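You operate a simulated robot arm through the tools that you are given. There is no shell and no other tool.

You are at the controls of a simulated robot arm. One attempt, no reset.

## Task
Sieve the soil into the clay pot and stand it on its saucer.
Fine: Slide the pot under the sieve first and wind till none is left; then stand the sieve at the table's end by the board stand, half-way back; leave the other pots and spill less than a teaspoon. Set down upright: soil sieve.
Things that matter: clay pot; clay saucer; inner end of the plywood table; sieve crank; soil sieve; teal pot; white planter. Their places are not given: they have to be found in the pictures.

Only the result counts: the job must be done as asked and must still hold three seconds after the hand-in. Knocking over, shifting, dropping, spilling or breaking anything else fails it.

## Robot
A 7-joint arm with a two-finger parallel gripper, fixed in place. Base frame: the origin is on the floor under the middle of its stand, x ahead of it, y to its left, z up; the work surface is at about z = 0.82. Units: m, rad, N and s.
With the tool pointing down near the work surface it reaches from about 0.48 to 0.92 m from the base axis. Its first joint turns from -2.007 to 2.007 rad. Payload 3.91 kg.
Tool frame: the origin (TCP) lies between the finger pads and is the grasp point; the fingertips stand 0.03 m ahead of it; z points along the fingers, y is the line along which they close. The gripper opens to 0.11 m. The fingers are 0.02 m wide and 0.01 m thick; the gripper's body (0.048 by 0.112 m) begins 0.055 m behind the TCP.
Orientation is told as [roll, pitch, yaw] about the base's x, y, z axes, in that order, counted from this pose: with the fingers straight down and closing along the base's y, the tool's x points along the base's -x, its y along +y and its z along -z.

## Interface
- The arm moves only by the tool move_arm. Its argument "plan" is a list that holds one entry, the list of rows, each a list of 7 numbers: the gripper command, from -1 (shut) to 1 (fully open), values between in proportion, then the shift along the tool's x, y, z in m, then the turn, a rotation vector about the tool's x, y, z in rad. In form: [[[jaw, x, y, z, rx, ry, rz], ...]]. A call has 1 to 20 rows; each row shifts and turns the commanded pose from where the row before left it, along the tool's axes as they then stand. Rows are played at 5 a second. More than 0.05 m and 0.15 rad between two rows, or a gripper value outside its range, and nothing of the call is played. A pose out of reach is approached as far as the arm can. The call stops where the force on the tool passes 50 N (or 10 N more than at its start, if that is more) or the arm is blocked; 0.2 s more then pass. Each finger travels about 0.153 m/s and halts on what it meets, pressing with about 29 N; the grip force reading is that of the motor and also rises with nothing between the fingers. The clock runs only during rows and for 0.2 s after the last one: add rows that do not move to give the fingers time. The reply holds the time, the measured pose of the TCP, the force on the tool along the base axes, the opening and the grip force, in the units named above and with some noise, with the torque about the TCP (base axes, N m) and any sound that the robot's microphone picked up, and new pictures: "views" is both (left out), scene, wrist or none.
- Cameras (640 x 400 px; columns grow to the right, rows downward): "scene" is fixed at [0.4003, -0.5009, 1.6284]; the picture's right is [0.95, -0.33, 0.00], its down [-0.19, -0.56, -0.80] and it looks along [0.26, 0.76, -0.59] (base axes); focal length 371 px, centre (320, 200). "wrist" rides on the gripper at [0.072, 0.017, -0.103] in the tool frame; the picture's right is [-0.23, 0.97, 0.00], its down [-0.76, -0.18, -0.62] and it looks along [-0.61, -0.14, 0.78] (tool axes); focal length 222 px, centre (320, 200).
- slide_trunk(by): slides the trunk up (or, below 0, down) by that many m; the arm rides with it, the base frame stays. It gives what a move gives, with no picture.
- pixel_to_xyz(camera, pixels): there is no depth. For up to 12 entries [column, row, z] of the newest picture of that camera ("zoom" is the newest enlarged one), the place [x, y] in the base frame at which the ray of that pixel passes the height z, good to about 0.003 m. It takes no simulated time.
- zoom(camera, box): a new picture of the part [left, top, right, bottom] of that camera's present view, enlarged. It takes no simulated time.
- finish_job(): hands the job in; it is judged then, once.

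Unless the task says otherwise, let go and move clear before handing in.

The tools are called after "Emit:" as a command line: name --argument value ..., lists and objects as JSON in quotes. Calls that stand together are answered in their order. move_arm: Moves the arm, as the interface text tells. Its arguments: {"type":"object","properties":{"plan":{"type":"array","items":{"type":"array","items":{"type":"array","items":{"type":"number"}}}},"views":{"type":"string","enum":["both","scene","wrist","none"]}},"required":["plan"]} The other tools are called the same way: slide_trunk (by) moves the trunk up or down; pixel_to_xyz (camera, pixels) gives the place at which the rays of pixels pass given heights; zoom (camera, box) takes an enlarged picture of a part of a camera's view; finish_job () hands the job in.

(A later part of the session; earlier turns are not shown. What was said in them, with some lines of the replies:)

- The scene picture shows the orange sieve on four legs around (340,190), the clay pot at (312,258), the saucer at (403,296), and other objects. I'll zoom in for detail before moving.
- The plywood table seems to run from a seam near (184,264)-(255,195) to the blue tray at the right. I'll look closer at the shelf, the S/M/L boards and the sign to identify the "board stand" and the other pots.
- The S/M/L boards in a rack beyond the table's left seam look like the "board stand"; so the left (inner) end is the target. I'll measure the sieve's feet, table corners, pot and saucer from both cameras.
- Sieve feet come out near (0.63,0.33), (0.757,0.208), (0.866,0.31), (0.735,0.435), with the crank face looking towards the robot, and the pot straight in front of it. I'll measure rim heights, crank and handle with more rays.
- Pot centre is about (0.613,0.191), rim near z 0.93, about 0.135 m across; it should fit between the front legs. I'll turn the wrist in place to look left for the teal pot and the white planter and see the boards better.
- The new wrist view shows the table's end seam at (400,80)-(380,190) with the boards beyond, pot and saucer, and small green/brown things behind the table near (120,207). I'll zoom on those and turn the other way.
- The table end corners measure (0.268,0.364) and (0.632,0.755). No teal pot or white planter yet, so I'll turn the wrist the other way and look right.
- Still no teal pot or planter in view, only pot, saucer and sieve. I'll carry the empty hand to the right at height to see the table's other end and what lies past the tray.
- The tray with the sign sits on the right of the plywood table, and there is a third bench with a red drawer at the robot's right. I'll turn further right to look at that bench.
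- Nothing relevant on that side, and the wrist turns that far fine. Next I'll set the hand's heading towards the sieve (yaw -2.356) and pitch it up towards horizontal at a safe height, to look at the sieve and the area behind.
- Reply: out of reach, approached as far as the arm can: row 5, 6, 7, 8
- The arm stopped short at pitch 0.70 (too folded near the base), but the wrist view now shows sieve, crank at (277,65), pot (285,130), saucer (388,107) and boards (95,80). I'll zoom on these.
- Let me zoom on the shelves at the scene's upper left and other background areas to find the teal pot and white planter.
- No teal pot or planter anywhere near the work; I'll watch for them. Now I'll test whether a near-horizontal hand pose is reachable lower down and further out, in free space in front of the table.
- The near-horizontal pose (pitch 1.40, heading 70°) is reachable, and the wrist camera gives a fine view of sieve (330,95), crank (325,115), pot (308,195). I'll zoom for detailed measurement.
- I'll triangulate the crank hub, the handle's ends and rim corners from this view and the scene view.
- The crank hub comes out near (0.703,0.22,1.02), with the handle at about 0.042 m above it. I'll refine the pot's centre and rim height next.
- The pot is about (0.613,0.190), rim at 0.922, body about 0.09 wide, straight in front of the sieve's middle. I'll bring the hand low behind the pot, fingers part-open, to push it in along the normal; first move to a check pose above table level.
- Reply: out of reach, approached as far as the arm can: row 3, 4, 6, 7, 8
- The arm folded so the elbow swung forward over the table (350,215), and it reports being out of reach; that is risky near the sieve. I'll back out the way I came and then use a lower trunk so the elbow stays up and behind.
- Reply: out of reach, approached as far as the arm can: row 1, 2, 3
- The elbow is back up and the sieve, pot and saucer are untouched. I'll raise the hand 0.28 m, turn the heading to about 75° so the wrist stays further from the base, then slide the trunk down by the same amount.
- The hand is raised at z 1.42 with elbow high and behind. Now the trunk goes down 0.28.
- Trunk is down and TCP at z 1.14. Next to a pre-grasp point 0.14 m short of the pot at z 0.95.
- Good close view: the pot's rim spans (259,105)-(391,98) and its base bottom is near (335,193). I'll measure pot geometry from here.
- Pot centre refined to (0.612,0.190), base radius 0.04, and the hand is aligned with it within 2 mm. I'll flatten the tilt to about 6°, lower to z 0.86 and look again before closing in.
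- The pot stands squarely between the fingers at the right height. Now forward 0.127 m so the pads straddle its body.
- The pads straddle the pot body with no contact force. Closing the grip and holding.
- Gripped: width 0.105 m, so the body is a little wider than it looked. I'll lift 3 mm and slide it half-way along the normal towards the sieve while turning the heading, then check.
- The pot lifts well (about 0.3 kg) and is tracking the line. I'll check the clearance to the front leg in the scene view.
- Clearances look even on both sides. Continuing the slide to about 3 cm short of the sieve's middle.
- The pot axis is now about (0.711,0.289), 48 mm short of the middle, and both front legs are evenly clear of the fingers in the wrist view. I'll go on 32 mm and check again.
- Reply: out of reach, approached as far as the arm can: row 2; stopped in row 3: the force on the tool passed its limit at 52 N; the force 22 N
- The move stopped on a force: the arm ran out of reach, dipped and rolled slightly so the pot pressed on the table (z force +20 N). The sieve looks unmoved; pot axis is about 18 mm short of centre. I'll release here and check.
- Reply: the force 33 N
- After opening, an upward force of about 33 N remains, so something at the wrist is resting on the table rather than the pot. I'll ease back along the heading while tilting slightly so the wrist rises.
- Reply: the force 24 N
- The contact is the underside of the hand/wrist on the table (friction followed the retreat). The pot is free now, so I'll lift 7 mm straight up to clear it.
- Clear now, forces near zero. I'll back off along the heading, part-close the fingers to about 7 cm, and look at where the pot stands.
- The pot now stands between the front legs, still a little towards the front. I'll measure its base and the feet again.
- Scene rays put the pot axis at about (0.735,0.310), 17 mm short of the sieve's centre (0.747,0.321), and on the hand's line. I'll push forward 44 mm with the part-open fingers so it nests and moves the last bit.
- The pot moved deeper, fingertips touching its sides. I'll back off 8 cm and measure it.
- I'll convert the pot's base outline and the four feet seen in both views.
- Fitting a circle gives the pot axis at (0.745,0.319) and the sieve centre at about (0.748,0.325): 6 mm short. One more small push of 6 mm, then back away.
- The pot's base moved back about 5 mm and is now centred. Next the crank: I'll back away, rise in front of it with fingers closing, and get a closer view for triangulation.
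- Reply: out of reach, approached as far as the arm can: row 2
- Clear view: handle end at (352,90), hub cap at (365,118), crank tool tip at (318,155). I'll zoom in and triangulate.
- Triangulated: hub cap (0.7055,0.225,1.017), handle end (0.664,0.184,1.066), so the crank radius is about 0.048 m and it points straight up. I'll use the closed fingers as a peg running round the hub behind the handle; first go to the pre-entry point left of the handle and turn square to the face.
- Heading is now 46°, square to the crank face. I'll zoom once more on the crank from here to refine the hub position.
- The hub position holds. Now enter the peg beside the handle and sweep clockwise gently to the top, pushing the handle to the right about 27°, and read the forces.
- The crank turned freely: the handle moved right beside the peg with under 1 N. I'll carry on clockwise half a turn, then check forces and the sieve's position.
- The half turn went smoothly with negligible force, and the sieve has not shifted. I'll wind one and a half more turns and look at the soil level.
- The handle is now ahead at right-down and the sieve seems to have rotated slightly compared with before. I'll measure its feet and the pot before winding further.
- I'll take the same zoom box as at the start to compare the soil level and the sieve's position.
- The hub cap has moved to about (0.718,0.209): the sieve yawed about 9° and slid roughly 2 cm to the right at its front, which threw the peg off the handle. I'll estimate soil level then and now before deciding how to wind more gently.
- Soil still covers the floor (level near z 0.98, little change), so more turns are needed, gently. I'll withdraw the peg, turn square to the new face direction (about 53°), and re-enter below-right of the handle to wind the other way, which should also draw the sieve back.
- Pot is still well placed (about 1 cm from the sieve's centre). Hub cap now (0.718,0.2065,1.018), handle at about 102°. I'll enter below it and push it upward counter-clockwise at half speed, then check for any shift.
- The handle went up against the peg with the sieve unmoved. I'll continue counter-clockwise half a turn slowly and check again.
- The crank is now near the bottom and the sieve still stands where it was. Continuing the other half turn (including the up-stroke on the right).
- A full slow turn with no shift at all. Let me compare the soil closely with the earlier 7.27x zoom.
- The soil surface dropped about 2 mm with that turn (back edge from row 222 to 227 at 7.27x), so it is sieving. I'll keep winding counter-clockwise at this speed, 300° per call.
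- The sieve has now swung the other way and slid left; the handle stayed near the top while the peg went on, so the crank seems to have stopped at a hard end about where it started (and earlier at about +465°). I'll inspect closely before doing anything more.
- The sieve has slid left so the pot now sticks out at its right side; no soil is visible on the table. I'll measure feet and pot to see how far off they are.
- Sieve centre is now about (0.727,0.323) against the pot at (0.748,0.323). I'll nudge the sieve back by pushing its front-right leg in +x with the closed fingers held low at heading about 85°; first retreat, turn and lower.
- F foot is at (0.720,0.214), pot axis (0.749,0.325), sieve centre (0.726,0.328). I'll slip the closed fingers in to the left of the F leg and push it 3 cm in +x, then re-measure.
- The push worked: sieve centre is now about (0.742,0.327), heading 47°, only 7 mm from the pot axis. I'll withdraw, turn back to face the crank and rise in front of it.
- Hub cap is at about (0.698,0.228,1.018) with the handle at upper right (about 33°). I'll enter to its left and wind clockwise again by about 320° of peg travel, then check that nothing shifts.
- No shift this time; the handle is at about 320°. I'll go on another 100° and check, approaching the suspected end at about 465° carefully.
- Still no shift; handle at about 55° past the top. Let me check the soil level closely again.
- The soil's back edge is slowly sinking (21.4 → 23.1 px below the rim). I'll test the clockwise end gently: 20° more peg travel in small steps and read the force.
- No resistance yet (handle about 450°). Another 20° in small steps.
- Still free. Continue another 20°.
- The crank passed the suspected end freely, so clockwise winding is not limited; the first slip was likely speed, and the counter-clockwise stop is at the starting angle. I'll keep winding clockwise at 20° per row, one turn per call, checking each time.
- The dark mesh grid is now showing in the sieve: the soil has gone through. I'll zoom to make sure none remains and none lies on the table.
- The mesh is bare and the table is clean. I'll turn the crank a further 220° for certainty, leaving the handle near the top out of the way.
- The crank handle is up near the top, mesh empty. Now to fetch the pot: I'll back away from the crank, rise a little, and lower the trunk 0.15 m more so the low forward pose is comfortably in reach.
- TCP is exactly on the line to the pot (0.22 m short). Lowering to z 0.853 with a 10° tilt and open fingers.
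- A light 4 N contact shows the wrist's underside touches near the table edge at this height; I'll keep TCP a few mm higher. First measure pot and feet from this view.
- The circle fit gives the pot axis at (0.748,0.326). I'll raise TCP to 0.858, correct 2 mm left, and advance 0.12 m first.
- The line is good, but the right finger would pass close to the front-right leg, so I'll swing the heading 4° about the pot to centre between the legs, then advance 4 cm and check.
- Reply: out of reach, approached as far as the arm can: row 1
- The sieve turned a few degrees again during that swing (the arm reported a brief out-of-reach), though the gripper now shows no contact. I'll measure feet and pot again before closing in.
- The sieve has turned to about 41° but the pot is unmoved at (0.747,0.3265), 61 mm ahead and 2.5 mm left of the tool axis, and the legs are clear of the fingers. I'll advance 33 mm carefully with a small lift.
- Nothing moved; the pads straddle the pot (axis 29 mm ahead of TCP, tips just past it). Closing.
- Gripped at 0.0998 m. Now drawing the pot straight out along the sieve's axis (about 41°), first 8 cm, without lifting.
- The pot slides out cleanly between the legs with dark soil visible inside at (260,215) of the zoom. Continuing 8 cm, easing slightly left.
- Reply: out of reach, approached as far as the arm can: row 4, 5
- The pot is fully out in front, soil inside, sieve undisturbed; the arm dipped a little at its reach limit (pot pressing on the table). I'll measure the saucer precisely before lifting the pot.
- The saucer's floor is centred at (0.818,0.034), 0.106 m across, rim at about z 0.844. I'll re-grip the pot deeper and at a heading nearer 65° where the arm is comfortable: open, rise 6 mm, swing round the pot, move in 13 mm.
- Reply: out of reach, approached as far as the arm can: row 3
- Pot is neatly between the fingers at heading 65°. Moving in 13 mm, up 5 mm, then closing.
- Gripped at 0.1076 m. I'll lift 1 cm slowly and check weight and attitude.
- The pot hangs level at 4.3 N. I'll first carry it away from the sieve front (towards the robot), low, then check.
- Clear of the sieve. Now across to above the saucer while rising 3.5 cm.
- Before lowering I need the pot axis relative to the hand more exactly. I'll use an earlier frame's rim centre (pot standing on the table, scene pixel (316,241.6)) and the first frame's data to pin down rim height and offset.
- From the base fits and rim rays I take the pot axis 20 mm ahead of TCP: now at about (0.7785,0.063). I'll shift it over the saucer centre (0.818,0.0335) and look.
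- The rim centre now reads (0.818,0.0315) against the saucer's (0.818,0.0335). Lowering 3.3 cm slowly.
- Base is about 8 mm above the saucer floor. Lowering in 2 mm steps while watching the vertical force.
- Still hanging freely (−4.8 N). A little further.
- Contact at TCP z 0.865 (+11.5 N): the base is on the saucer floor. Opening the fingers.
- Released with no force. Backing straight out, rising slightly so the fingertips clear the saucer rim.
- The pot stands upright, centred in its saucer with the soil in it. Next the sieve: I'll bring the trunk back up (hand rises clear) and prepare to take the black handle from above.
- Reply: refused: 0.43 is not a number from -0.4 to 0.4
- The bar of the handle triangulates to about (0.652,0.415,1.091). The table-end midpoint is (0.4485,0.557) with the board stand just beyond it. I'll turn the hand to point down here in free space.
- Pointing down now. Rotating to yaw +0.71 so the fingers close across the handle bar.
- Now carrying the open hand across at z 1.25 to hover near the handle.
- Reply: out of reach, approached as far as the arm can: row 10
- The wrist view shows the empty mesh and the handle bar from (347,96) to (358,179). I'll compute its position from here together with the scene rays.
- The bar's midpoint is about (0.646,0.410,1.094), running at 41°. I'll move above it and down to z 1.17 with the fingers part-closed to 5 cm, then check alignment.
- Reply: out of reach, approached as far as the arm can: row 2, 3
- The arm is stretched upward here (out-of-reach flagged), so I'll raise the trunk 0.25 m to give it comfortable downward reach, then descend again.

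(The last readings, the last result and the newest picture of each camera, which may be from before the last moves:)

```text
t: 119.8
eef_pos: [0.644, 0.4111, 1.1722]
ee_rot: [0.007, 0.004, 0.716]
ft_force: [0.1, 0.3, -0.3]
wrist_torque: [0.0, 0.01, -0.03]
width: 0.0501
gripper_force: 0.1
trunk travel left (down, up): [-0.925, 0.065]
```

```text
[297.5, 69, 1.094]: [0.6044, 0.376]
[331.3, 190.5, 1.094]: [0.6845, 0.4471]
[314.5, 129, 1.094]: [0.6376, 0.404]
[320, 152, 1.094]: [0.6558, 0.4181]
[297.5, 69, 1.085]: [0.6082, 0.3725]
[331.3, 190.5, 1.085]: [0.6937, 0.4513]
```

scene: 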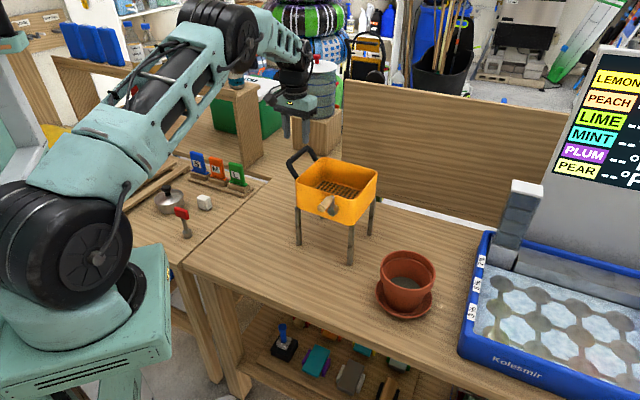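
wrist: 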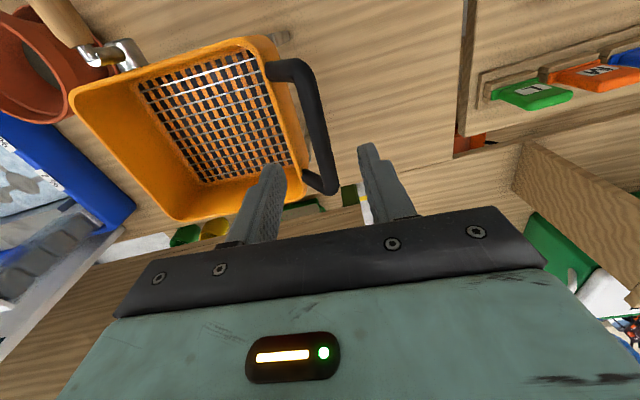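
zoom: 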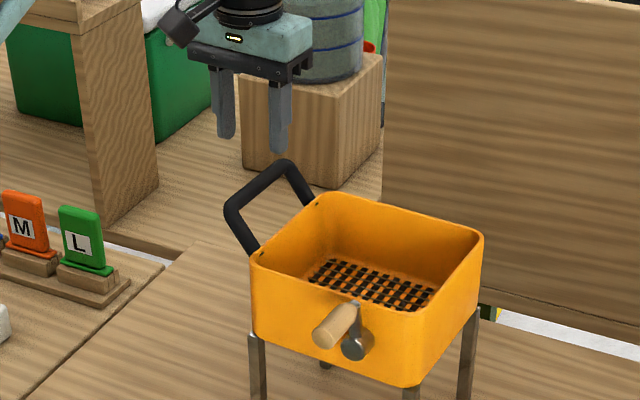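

TCP is right over the bar's midpoint (0.6445,0.4115). Descending to z 1.100 around it.

Emit:
move_arm --plan '[[[-0.09, 0, 0, 0.024, 0, 0, 0], [-0.09, 0, 0, 0.024, 0, 0, 0], [-0.09, 0, 0, 0.0122, 0, 0, 0], [-0.09, 0, 0, 0.012, 0, 0, 0], [-0.09, 0, 0, 0, 0, 0, 0]]]'

Emit:
zoom --camera "wrist" --box '[200, 60, 440, 240]'

Emit:
zoom --camera "scene" --box '[250, 90, 390, 230]'

```text
t: 121.0
eef_pos: [0.6444, 0.4117, 1.099]
ee_rot: [0.006, 0.003, 0.716]
ft_force: [0.1, -0.2, 0.3]
wrist_torque: [0.0, -0.02, 0.01]
width: 0.0502
gripper_force: 0.0
trunk travel left (down, up): [-0.925, 0.065]
```

scene: 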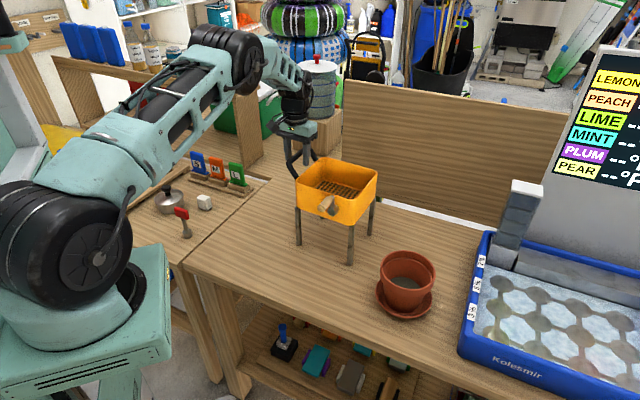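
wrist: 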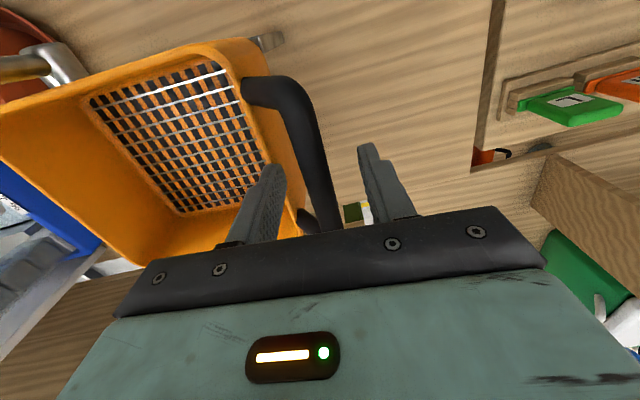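

```text
2.22 times, centred on (320, 150) of wrist
```

zoom: 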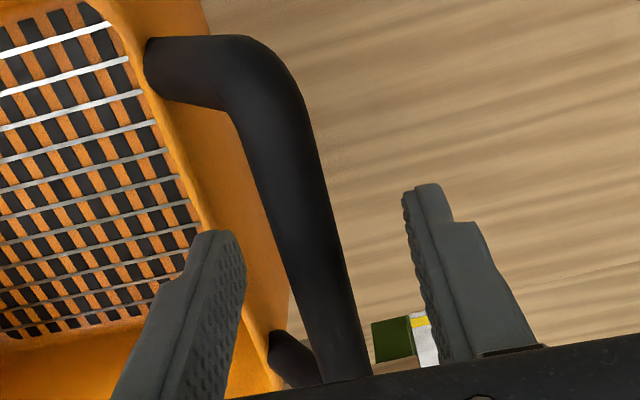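

```text
2.86 times, centred on (320, 160) of scene
```

zoom: 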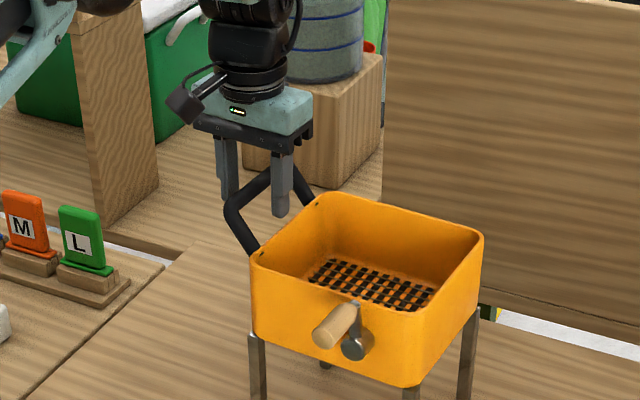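

The fingers straddle the bar. Closing on it.

Emit:
move_arm --plan '[[[-1, 0, 0, 0, 0, 0, 0], [-1, 0, 0, 0, 0, 0, 0], [-1, 0, 0, 0, 0, 0, 0]]]'

Emit:
zoom --camera "scene" --box '[250, 90, 390, 270]'

```text
t: 121.8
eef_pos: [0.6453, 0.4103, 1.0989]
ee_rot: [0.006, 0.003, 0.716]
ft_force: [1.8, -2.3, -0.3]
wrist_torque: [0.02, -0.1, -0.05]
width: 0.0154
gripper_force: 29.0
trunk travel left (down, up): [-0.925, 0.065]
```

scene: 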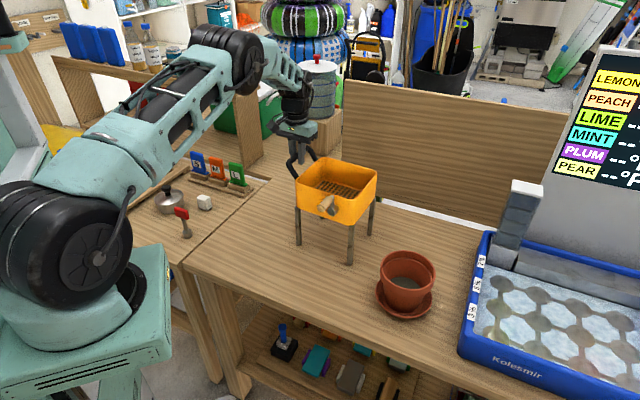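
wrist: 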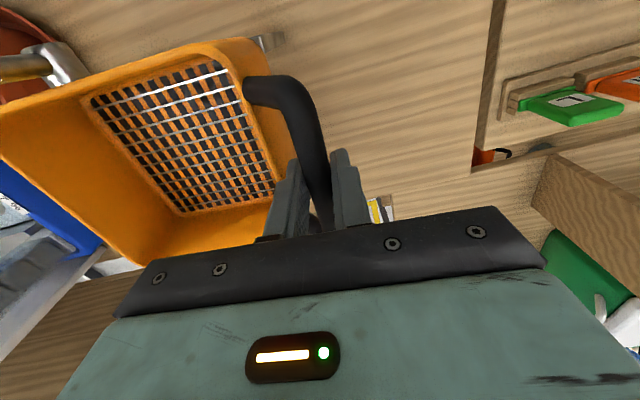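

```text
2.22 times, centred on (320, 180) of scene
```

zoom: 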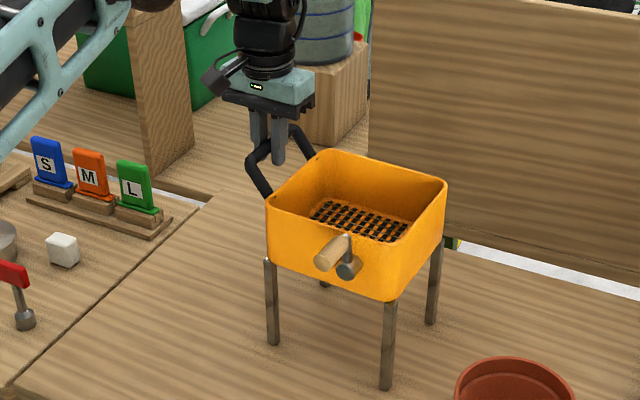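

The bar is held (15.4 mm). I'll raise it 6 mm and read weight and torque.

Emit:
move_arm --plan '[[[-1, 0, 0, -0.003, 0, 0, 0], [-1, 0, 0, -0.003, 0, 0, 0], [-1, 0, 0, 0, 0, 0, 0]]]'

Emit:
zoom --camera "scene" --box '[250, 90, 390, 270]'

```text
t: 122.6
eef_pos: [0.6437, 0.4108, 1.1067]
ee_rot: [0.004, 0.003, 0.718]
ft_force: [0.8, -1.2, -6.3]
wrist_torque: [0.09, 0.03, -0.02]
width: 0.0156
gripper_force: 29.3
trunk travel left (down, up): [-0.925, 0.065]
```

scene: 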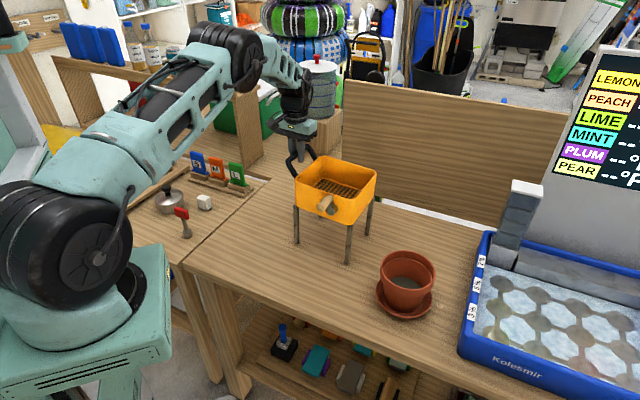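
wrist: 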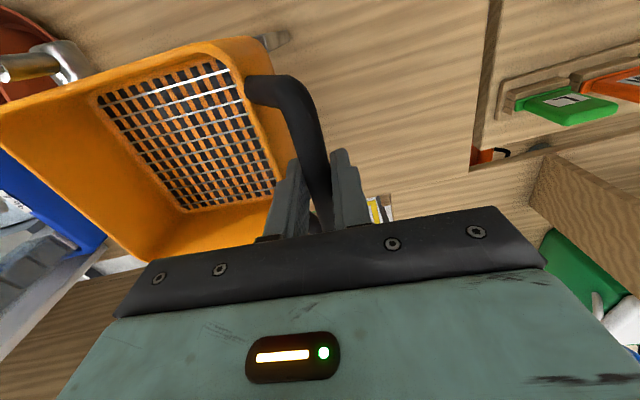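

```text
2.22 times, centred on (320, 180) of scene
```

zoom: 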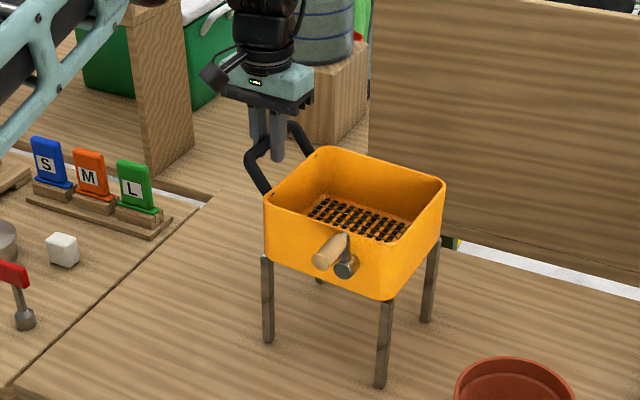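

The left feet are up about 8 mm with 6.3 N (sieve about 1.5 kg). I'll tow it along the table towards the end in short stretches, right feet trailing.

Emit:
move_arm --plan '[[[-1, 0.0029, 0.0174, 0, 0, 0, -0.005], [-1, 0.0029, 0.0174, 0, 0, 0, -0.005], [-1, 0.0029, 0.0174, 0, 0, 0, -0.005], [-1, 0.0029, 0.0174, 0, 0, 0, -0.005], [-1, 0, 0, 0, 0, 0, 0]]]'

Emit:
zoom --camera "scene" --box '[230, 90, 390, 270]'

```text
t: 123.8
eef_pos: [0.5885, 0.4564, 1.1059]
ee_rot: [0.007, 0.004, 0.739]
ft_force: [-0.3, -0.1, -3.5]
wrist_torque: [-0.17, 0.31, -0.01]
width: 0.0154
gripper_force: 29.0
trunk travel left (down, up): [-0.925, 0.065]
```

scene: 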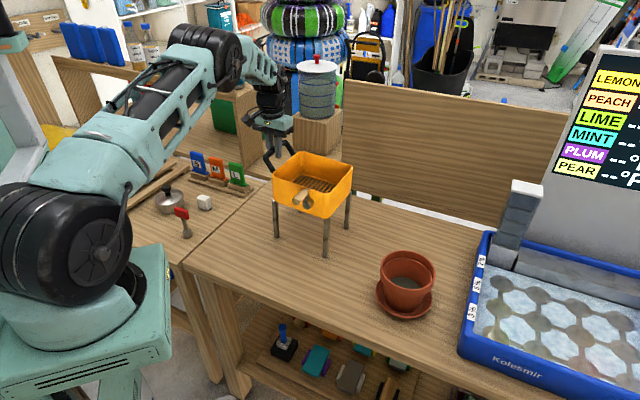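
wrist: 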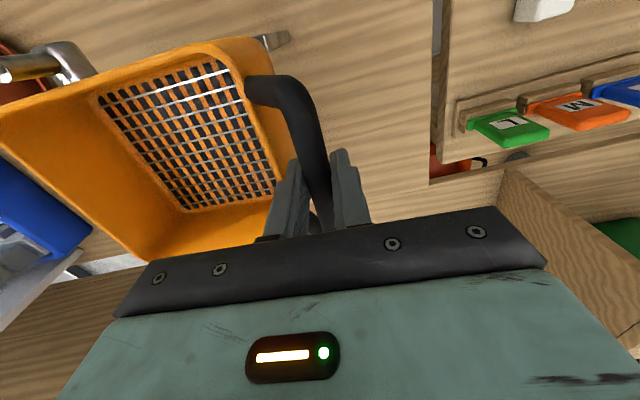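

```text
2.22 times, centred on (310, 180) of scene
```

zoom: 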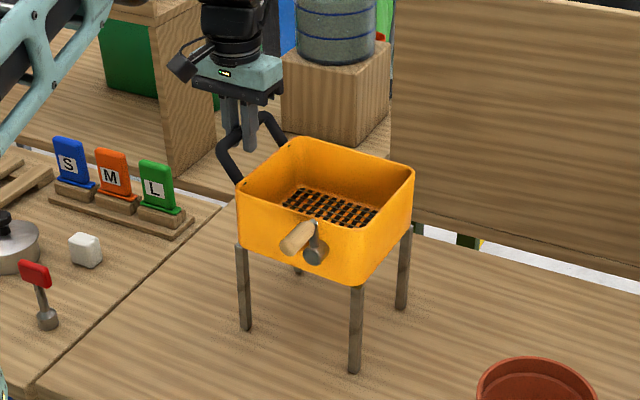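

Towing works: it slid about 7 cm, staying upright. Continuing.

Emit:
move_arm --plan '[[[-1, 0.0029, 0.0174, 0, 0, 0, -0.005], [-1, 0.0029, 0.0174, 0, 0, 0, -0.005], [-1, 0.0029, 0.0174, 0, 0, 0, -0.005], [-1, 0.0029, 0.0174, 0, 0, 0, -0.005], [-1, 0.0029, 0.0174, 0, 0, 0, -0.005], [-1, 0, 0, 0, 0, 0, 0]]]'

Emit:
zoom --camera "scene" --box '[200, 90, 360, 270]'

```text
t: 125.2
eef_pos: [0.5189, 0.5105, 1.1076]
ee_rot: [0.007, 0.003, 0.763]
ft_force: [0.0, -0.2, -3.5]
wrist_torque: [-0.12, 0.22, 0.08]
width: 0.0158
gripper_force: 28.6
trunk travel left (down, up): [-0.925, 0.065]
```

scene: 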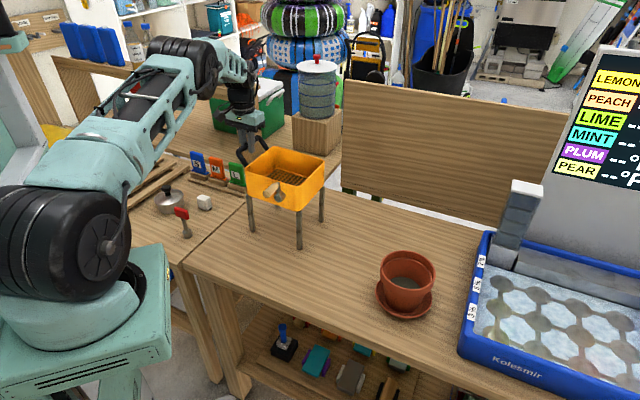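
wrist: 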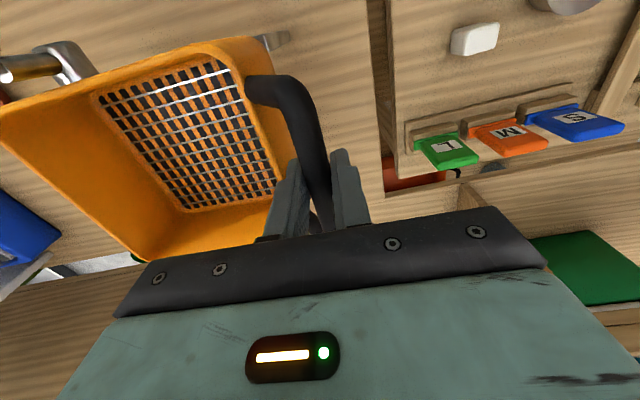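

```text
2.22 times, centred on (280, 180) of scene
```

zoom: 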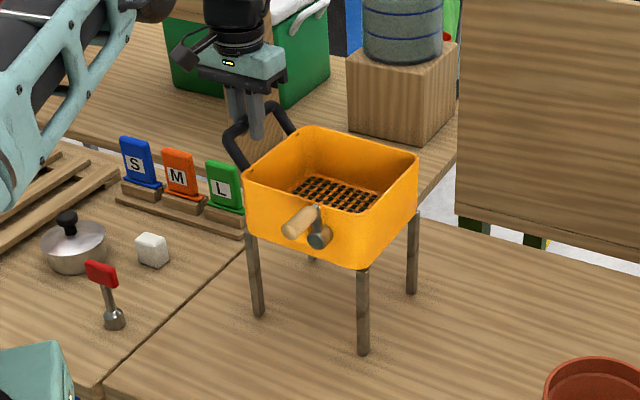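

Emit:
pixel_to_xyz --camera "scene" --pixels '[[252.1, 231.8, 0.828], [299.4, 248.5, 0.82], [321.4, 221.4, 0.82], [277.3, 207, 0.828]]'

Emit:
zoom --camera "scene" --box '[210, 150, 340, 270]'

```text
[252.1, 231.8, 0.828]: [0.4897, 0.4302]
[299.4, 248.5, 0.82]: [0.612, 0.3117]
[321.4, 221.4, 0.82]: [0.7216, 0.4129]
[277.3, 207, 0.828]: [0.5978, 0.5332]
```

```text
3.33 times, centred on (275, 210) of scene
```

zoom: 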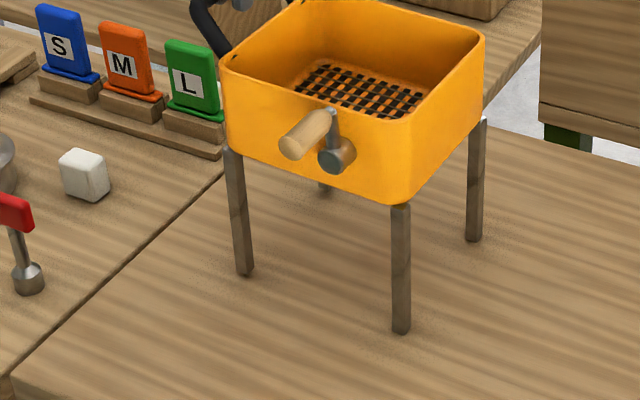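

Sieve centre is now (0.607,0.427), squared with the table (46°). Another 8.8 cm brings its centre about 0.12 m from the end at mid-depth.

Emit:
move_arm --plan '[[[-1, 0.0036, 0.0171, 0, 0, 0, 0], [-1, 0.0036, 0.0171, 0, 0, 0, 0], [-1, 0.0036, 0.0171, 0, 0, 0, 0], [-1, 0.0036, 0.0171, 0, 0, 0, 0], [-1, 0.0036, 0.0171, 0, 0, 0, 0], [-1, 0, 0, 0, 0, 0, 0]]]'

Emit:
zoom --camera "scene" --box '[180, 130, 330, 270]'

```text
t: 126.6
eef_pos: [0.4462, 0.5616, 1.1073]
ee_rot: [0.006, 0.004, 0.76]
ft_force: [-0.1, -0.3, -4.6]
wrist_torque: [-0.22, 0.24, 0.02]
width: 0.0156
gripper_force: 29.0
trunk travel left (down, up): [-0.925, 0.065]
```

scene: 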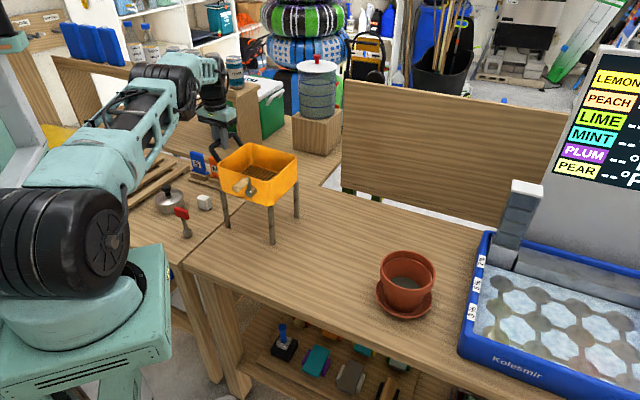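
wrist: 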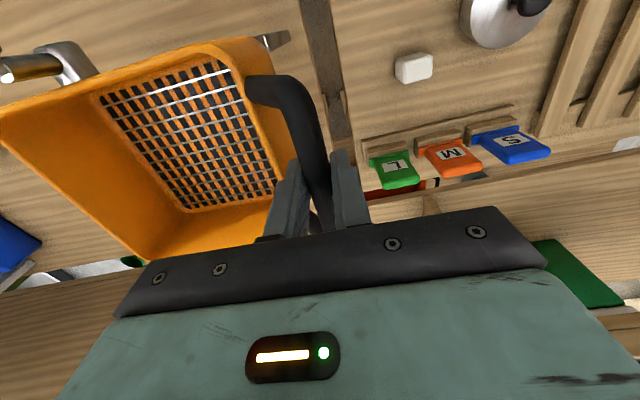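

```text
2.86 times, centred on (255, 200) of scene
```

zoom: 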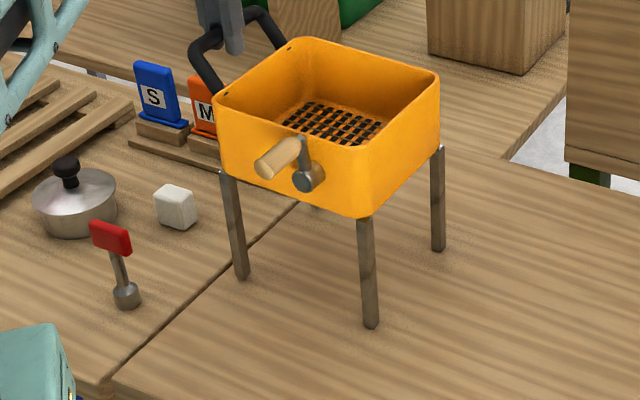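

Emit:
pixel_to_xyz --camera "scene" --pixels '[[228.1, 226.9, 0.828], [273.2, 243.7, 0.82], [296.3, 217.5, 0.82], [221.5, 227, 0.82], [195, 252.5, 0.82], [246, 205.5, 0.82]]'

Emit:
pixel_to_xyz --camera "wrist" --pixels '[[302, 10, 0.82], [350, 165, 0.82], [360, 185, 0.82], [362, 150, 0.82]]'

Emit:
zoom --camera "wrist" --box '[230, 0, 470, 220]'

```text
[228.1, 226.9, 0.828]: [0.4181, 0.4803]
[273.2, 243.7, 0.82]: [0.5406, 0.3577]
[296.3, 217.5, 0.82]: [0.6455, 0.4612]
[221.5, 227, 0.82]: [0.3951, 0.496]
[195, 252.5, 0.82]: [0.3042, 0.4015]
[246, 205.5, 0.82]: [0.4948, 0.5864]
```

```text
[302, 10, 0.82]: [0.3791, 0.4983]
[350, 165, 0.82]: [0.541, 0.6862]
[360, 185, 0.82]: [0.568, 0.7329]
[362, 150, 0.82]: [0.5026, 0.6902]
```

```text
1.82 times, centred on (350, 110) of wrist
```

zoom: 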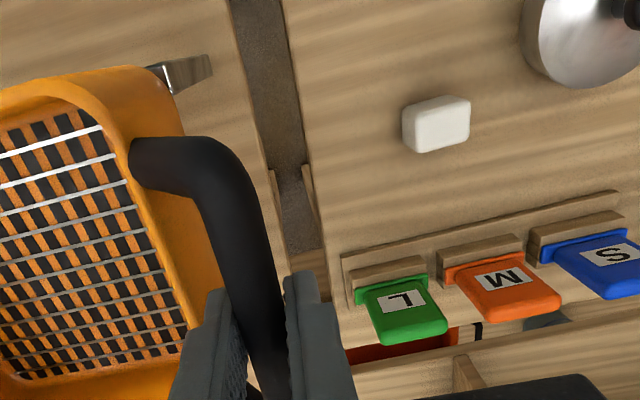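

Emit:
pixel_to_xyz --camera "wrist" --pixels '[[299.5, 1, 0.82], [311.5, 49.6, 0.82], [323.6, 99, 0.82], [290.7, 33, 0.828], [284, 38, 0.828]]'

```text
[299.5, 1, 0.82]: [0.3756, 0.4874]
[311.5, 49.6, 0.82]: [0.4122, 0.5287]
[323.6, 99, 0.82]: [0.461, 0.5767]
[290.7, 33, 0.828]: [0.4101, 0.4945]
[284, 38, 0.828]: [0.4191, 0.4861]
```

The sieve's centre is at (0.534,0.476): 0.118 m from the end, mid-depth within a millimetre, left feet 2 cm inside the edge. Lowering it onto its feet.

Emit:
move_arm --plan '[[[-1, 0, 0, 0.003, 0, 0, 0], [-1, 0, 0, 0.003, 0, 0, 0], [-1, 0, 0, 0.002, 0, 0, 0], [-1, 0, 0, 0, 0, 0, 0]]]'

Emit:
zoom --camera "scene" --box '[180, 130, 330, 270]'

```text
t: 127.6
eef_pos: [0.4459, 0.5598, 1.1005]
ee_rot: [0.008, 0.003, 0.761]
ft_force: [-2.5, 5.9, 8.8]
wrist_torque: [-0.47, 0.53, 0.02]
width: 0.0158
gripper_force: 29.1
trunk travel left (down, up): [-0.925, 0.065]
```

scene: 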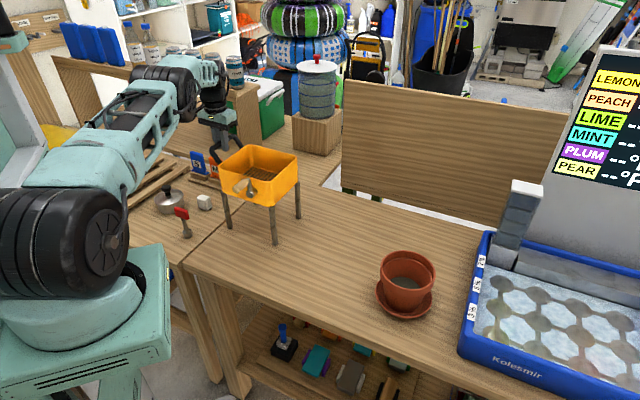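
wrist: 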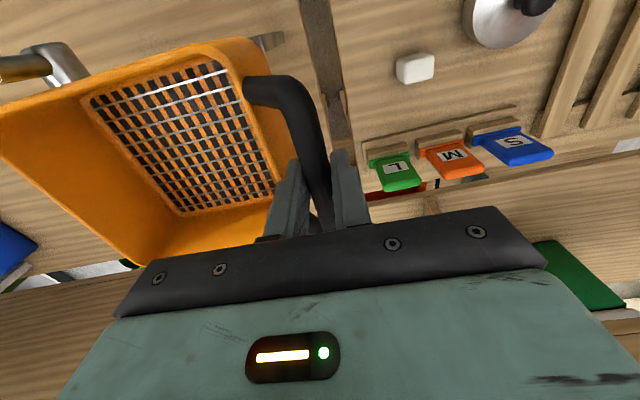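

```text
2.86 times, centred on (255, 200) of scene
```

zoom: 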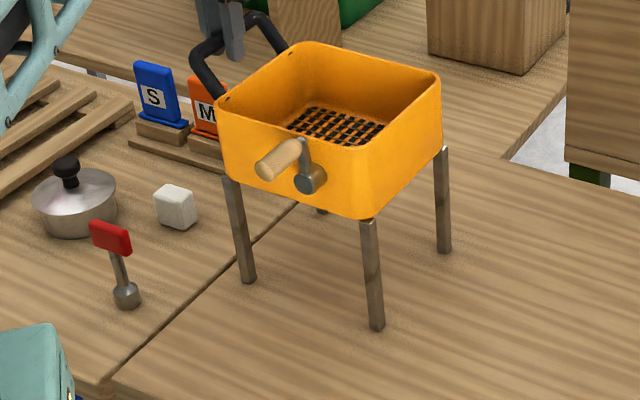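

The left feet are down (press +8.8 N). I'll ease up 1 mm and open the fingers to 5 cm.

Emit:
move_arm --plan '[[[-1, 0, 0, -0.001, 0, 0, 0], [-0.7, 0, 0, 0, 0, 0, 0], [-0.4, 0, 0, 0, 0, 0, 0], [-0.09, 0, 0, 0, 0, 0, 0], [-0.09, 0, 0, 0, 0, 0, 0]]]'

Emit:
zoom --camera "scene" --box '[180, 130, 330, 270]'

```text
t: 128.8
eef_pos: [0.4467, 0.559, 1.0999]
ee_rot: [0.008, 0.002, 0.764]
ft_force: [0.1, -0.4, -0.6]
wrist_torque: [0.02, -0.06, 0.01]
width: 0.0503
gripper_force: 0.0
trunk travel left (down, up): [-0.925, 0.065]
```

scene: 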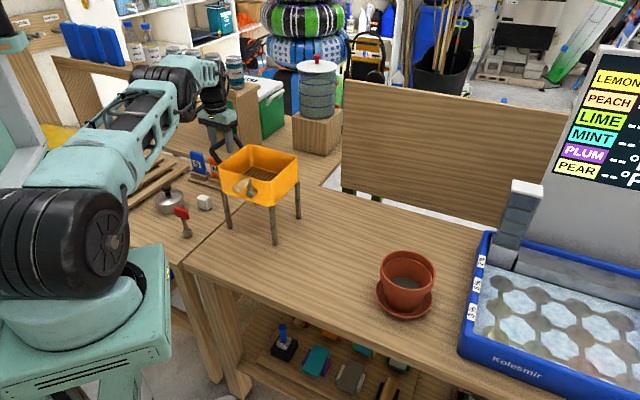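
wrist: 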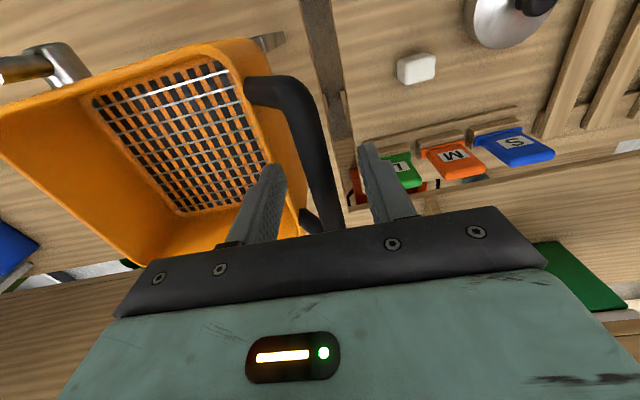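

```text
2.86 times, centred on (255, 200) of scene
```

zoom: 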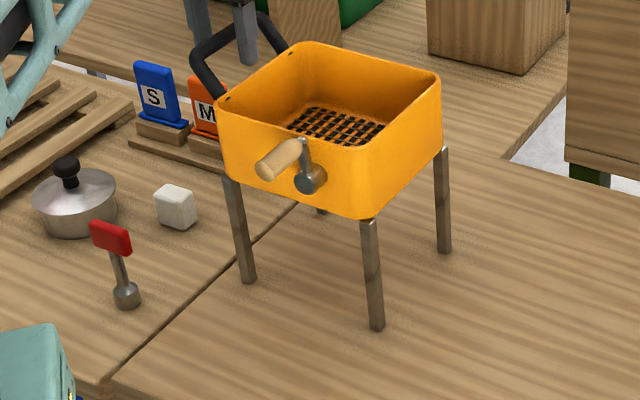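

Released; the sieve stands on its own. Rising straight up off the handle.

Emit:
move_arm --plan '[[[-0.09, 0, 0, -0.02, 0, 0, 0], [-0.09, 0, 0, -0.035, 0, 0, 0], [-0.09, 0, 0, -0.045, 0, 0, 0], [-0.09, 0, 0, -0.045, 0, 0, 0]]]'

Emit:
zoom --camera "scene" --box '[180, 130, 330, 270]'

Emit:
pixel_to_xyz --camera "scene" --pixels '[[230.5, 228.3, 0.82], [274.9, 245.1, 0.82], [298.4, 218.5, 0.82]]'

```text
t: 129.8
eef_pos: [0.4482, 0.5602, 1.2457]
ee_rot: [0.006, 0.004, 0.762]
ft_force: [1.0, 0.6, -0.6]
wrist_torque: [-0.02, 0.04, 0.01]
width: 0.0504
gripper_force: 0.2
trunk travel left (down, up): [-0.925, 0.065]
```

scene: 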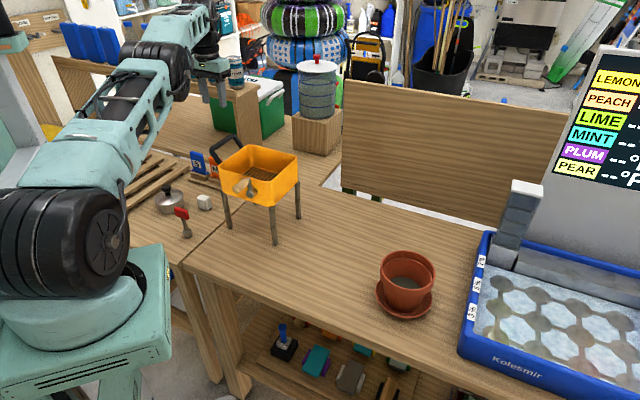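
wrist: 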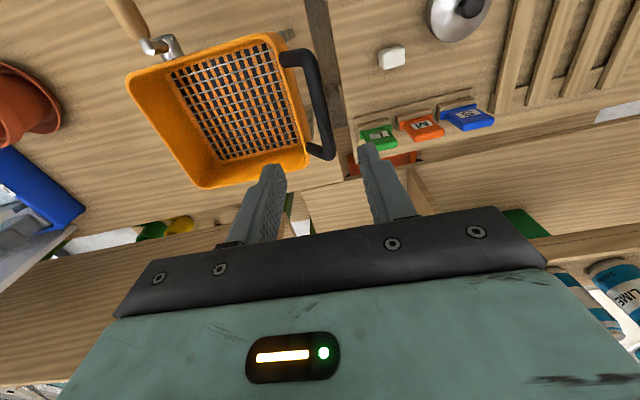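

```text
2.86 times, centred on (255, 200) of scene
```

zoom: 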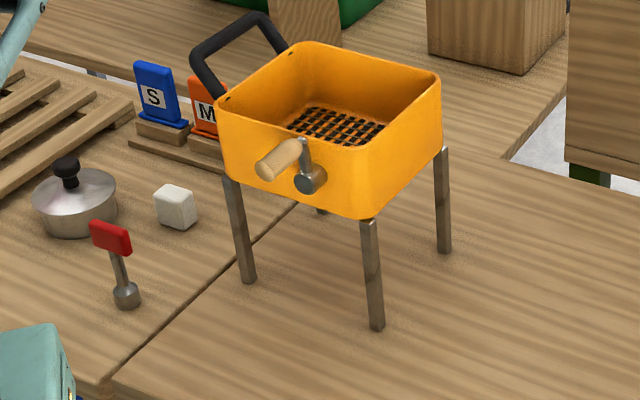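

```text
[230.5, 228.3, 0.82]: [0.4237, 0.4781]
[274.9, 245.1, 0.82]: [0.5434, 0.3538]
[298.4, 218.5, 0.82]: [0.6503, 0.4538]
```

The sieve stands level at centre (0.539,0.471): mid-depth, 0.125 m from the end beside the S/M/L board stand. I'll move the hand clear towards the robot and check the whole table for spills.

Emit:
move_arm --plan '[[[-0.09, 0.0, 0, -0.04, 0, 0, 0], [-0.09, 0.03, -0.02, -0.02, 0, 0, 0], [-0.09, 0.03, -0.03, 0, 0, 0, 0], [-0.09, 0.03, -0.03, 0, 0, 0, 0], [-0.09, 0.03, -0.03, 0, 0, 0, 0], [-0.09, 0, 0, 0, 0, 0, 0]]]'

Emit:
zoom --camera "scene" --box '[270, 180, 450, 330]'

Emit:
zoom --camera "scene" --box '[190, 130, 330, 260]'

```text
t: 131.2
eef_pos: [0.4751, 0.5281, 1.3317]
ee_rot: [0.006, 0.007, 0.763]
ft_force: [0.2, 0.2, 0.1]
wrist_torque: [0.01, -0.03, 0.04]
width: 0.0499
gripper_force: 0.1
out of reach, approached as far as the arm can: row 1, 2, 3, 4, 5
trunk travel left (down, up): [-0.925, 0.065]
```

scene: 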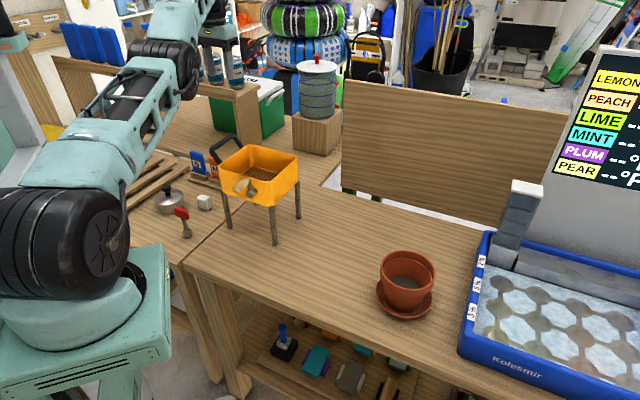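
wrist: 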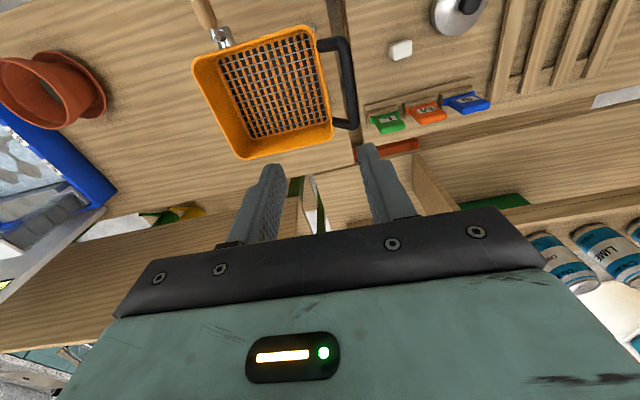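

```text
2.67 times, centred on (360, 255) of scene
```

zoom: 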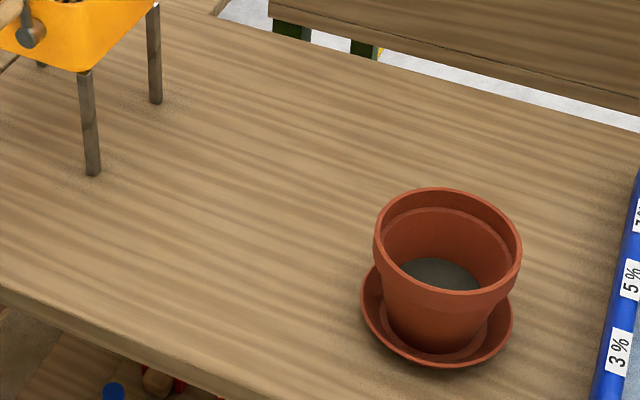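

```text
3.08 times, centred on (260, 195) of scene
```

zoom: 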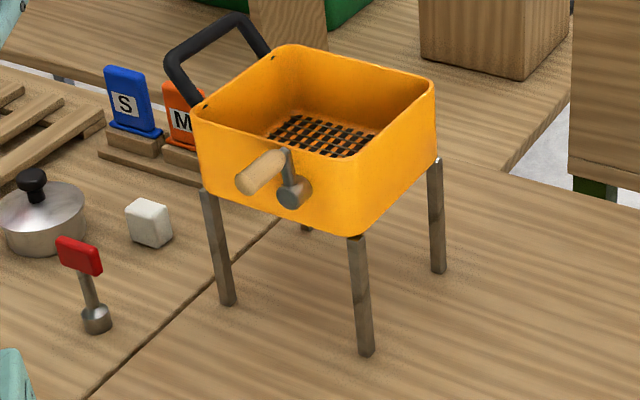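

The table is clean, the pot sits in its saucer, and the empty sieve stands at the inner end next to the S/M/L board stand. I'll draw the hand further away from above the sieve before handing in.

Emit:
move_arm --plan '[[[-0.09, 0.035, 0, 0, 0, 0, 0], [-0.09, 0.035, 0, 0, 0, 0, 0], [-0.09, 0.035, 0, 0, 0, 0, 0], [-0.09, 0.03, 0, 0, 0, 0, 0], [-0.09, 0, 0, 0, 0, 0, 0]]]'

```text
t: 132.4
eef_pos: [0.4108, 0.5406, 1.3649]
ee_rot: [0.005, 0.004, 0.763]
ft_force: [0.0, 0.2, 0.5]
wrist_torque: [-0.02, 0.0, -0.01]
width: 0.0501
gripper_force: 0.0
out of reach, approached as far as the arm can: row 1, 2, 3, 4
trunk travel left (down, up): [-0.925, 0.065]
```

scene: 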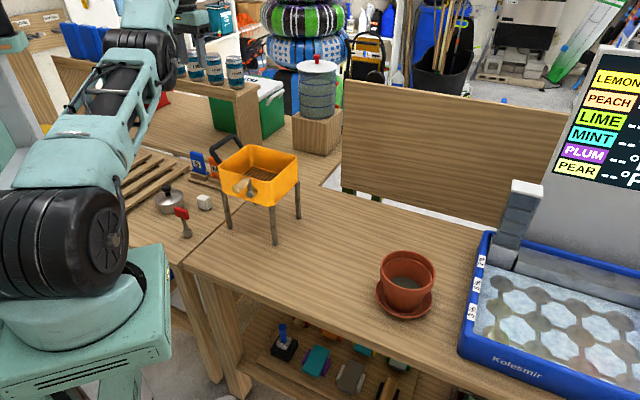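
wrist: 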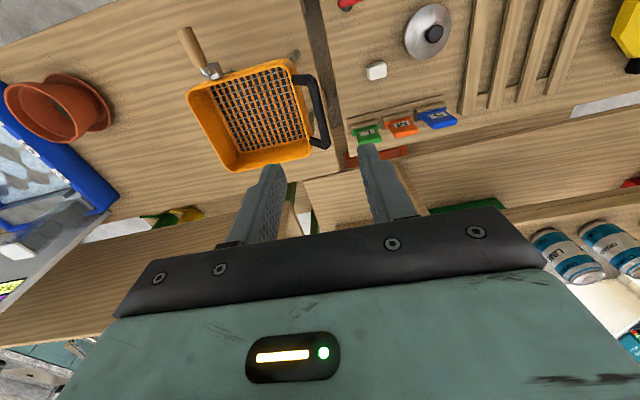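

The hand is well clear (TCP z 1.36, handle top about 1.10). The sieve stands empty and upright at the end by the board stand (258,175), and the potted soil is on its saucer (406,285). Nothing else has been disturbed, so I'm handing in.

Emit:
finish_job

```text
The job is handed in.
```

The job is handed in: the soil is in the clay pot, the pot is on its saucer, and the empty sieve stands at the table's inner end.

- **Pot and saucer:** the pot went under the sieve before any winding. It now stands upright in the middle of its saucer with the soil inside.
- **Sieve:** I wound until the mesh was bare, then about two-thirds of a turn more. It stands upright and half-way back, its left feet about 2 cm from the table's end.
- **Spill:** I could see no soil on the table.

**What I had to judge or could not check:**
- **Board stand:** I took the rack holding the S, M and L boards to be the board stand, because it sits right beside that end. The other end is filled by the blue tray.
- **Sieve shifted while winding:** it was pushed off line twice, so I nudged it back over the pot once. It also turned slightly as I brought the hand in to fetch the pot.
- **Other pots:** I never saw the teal pot or the white planter in any view, so I did not touch them, but I can't confirm where they are.
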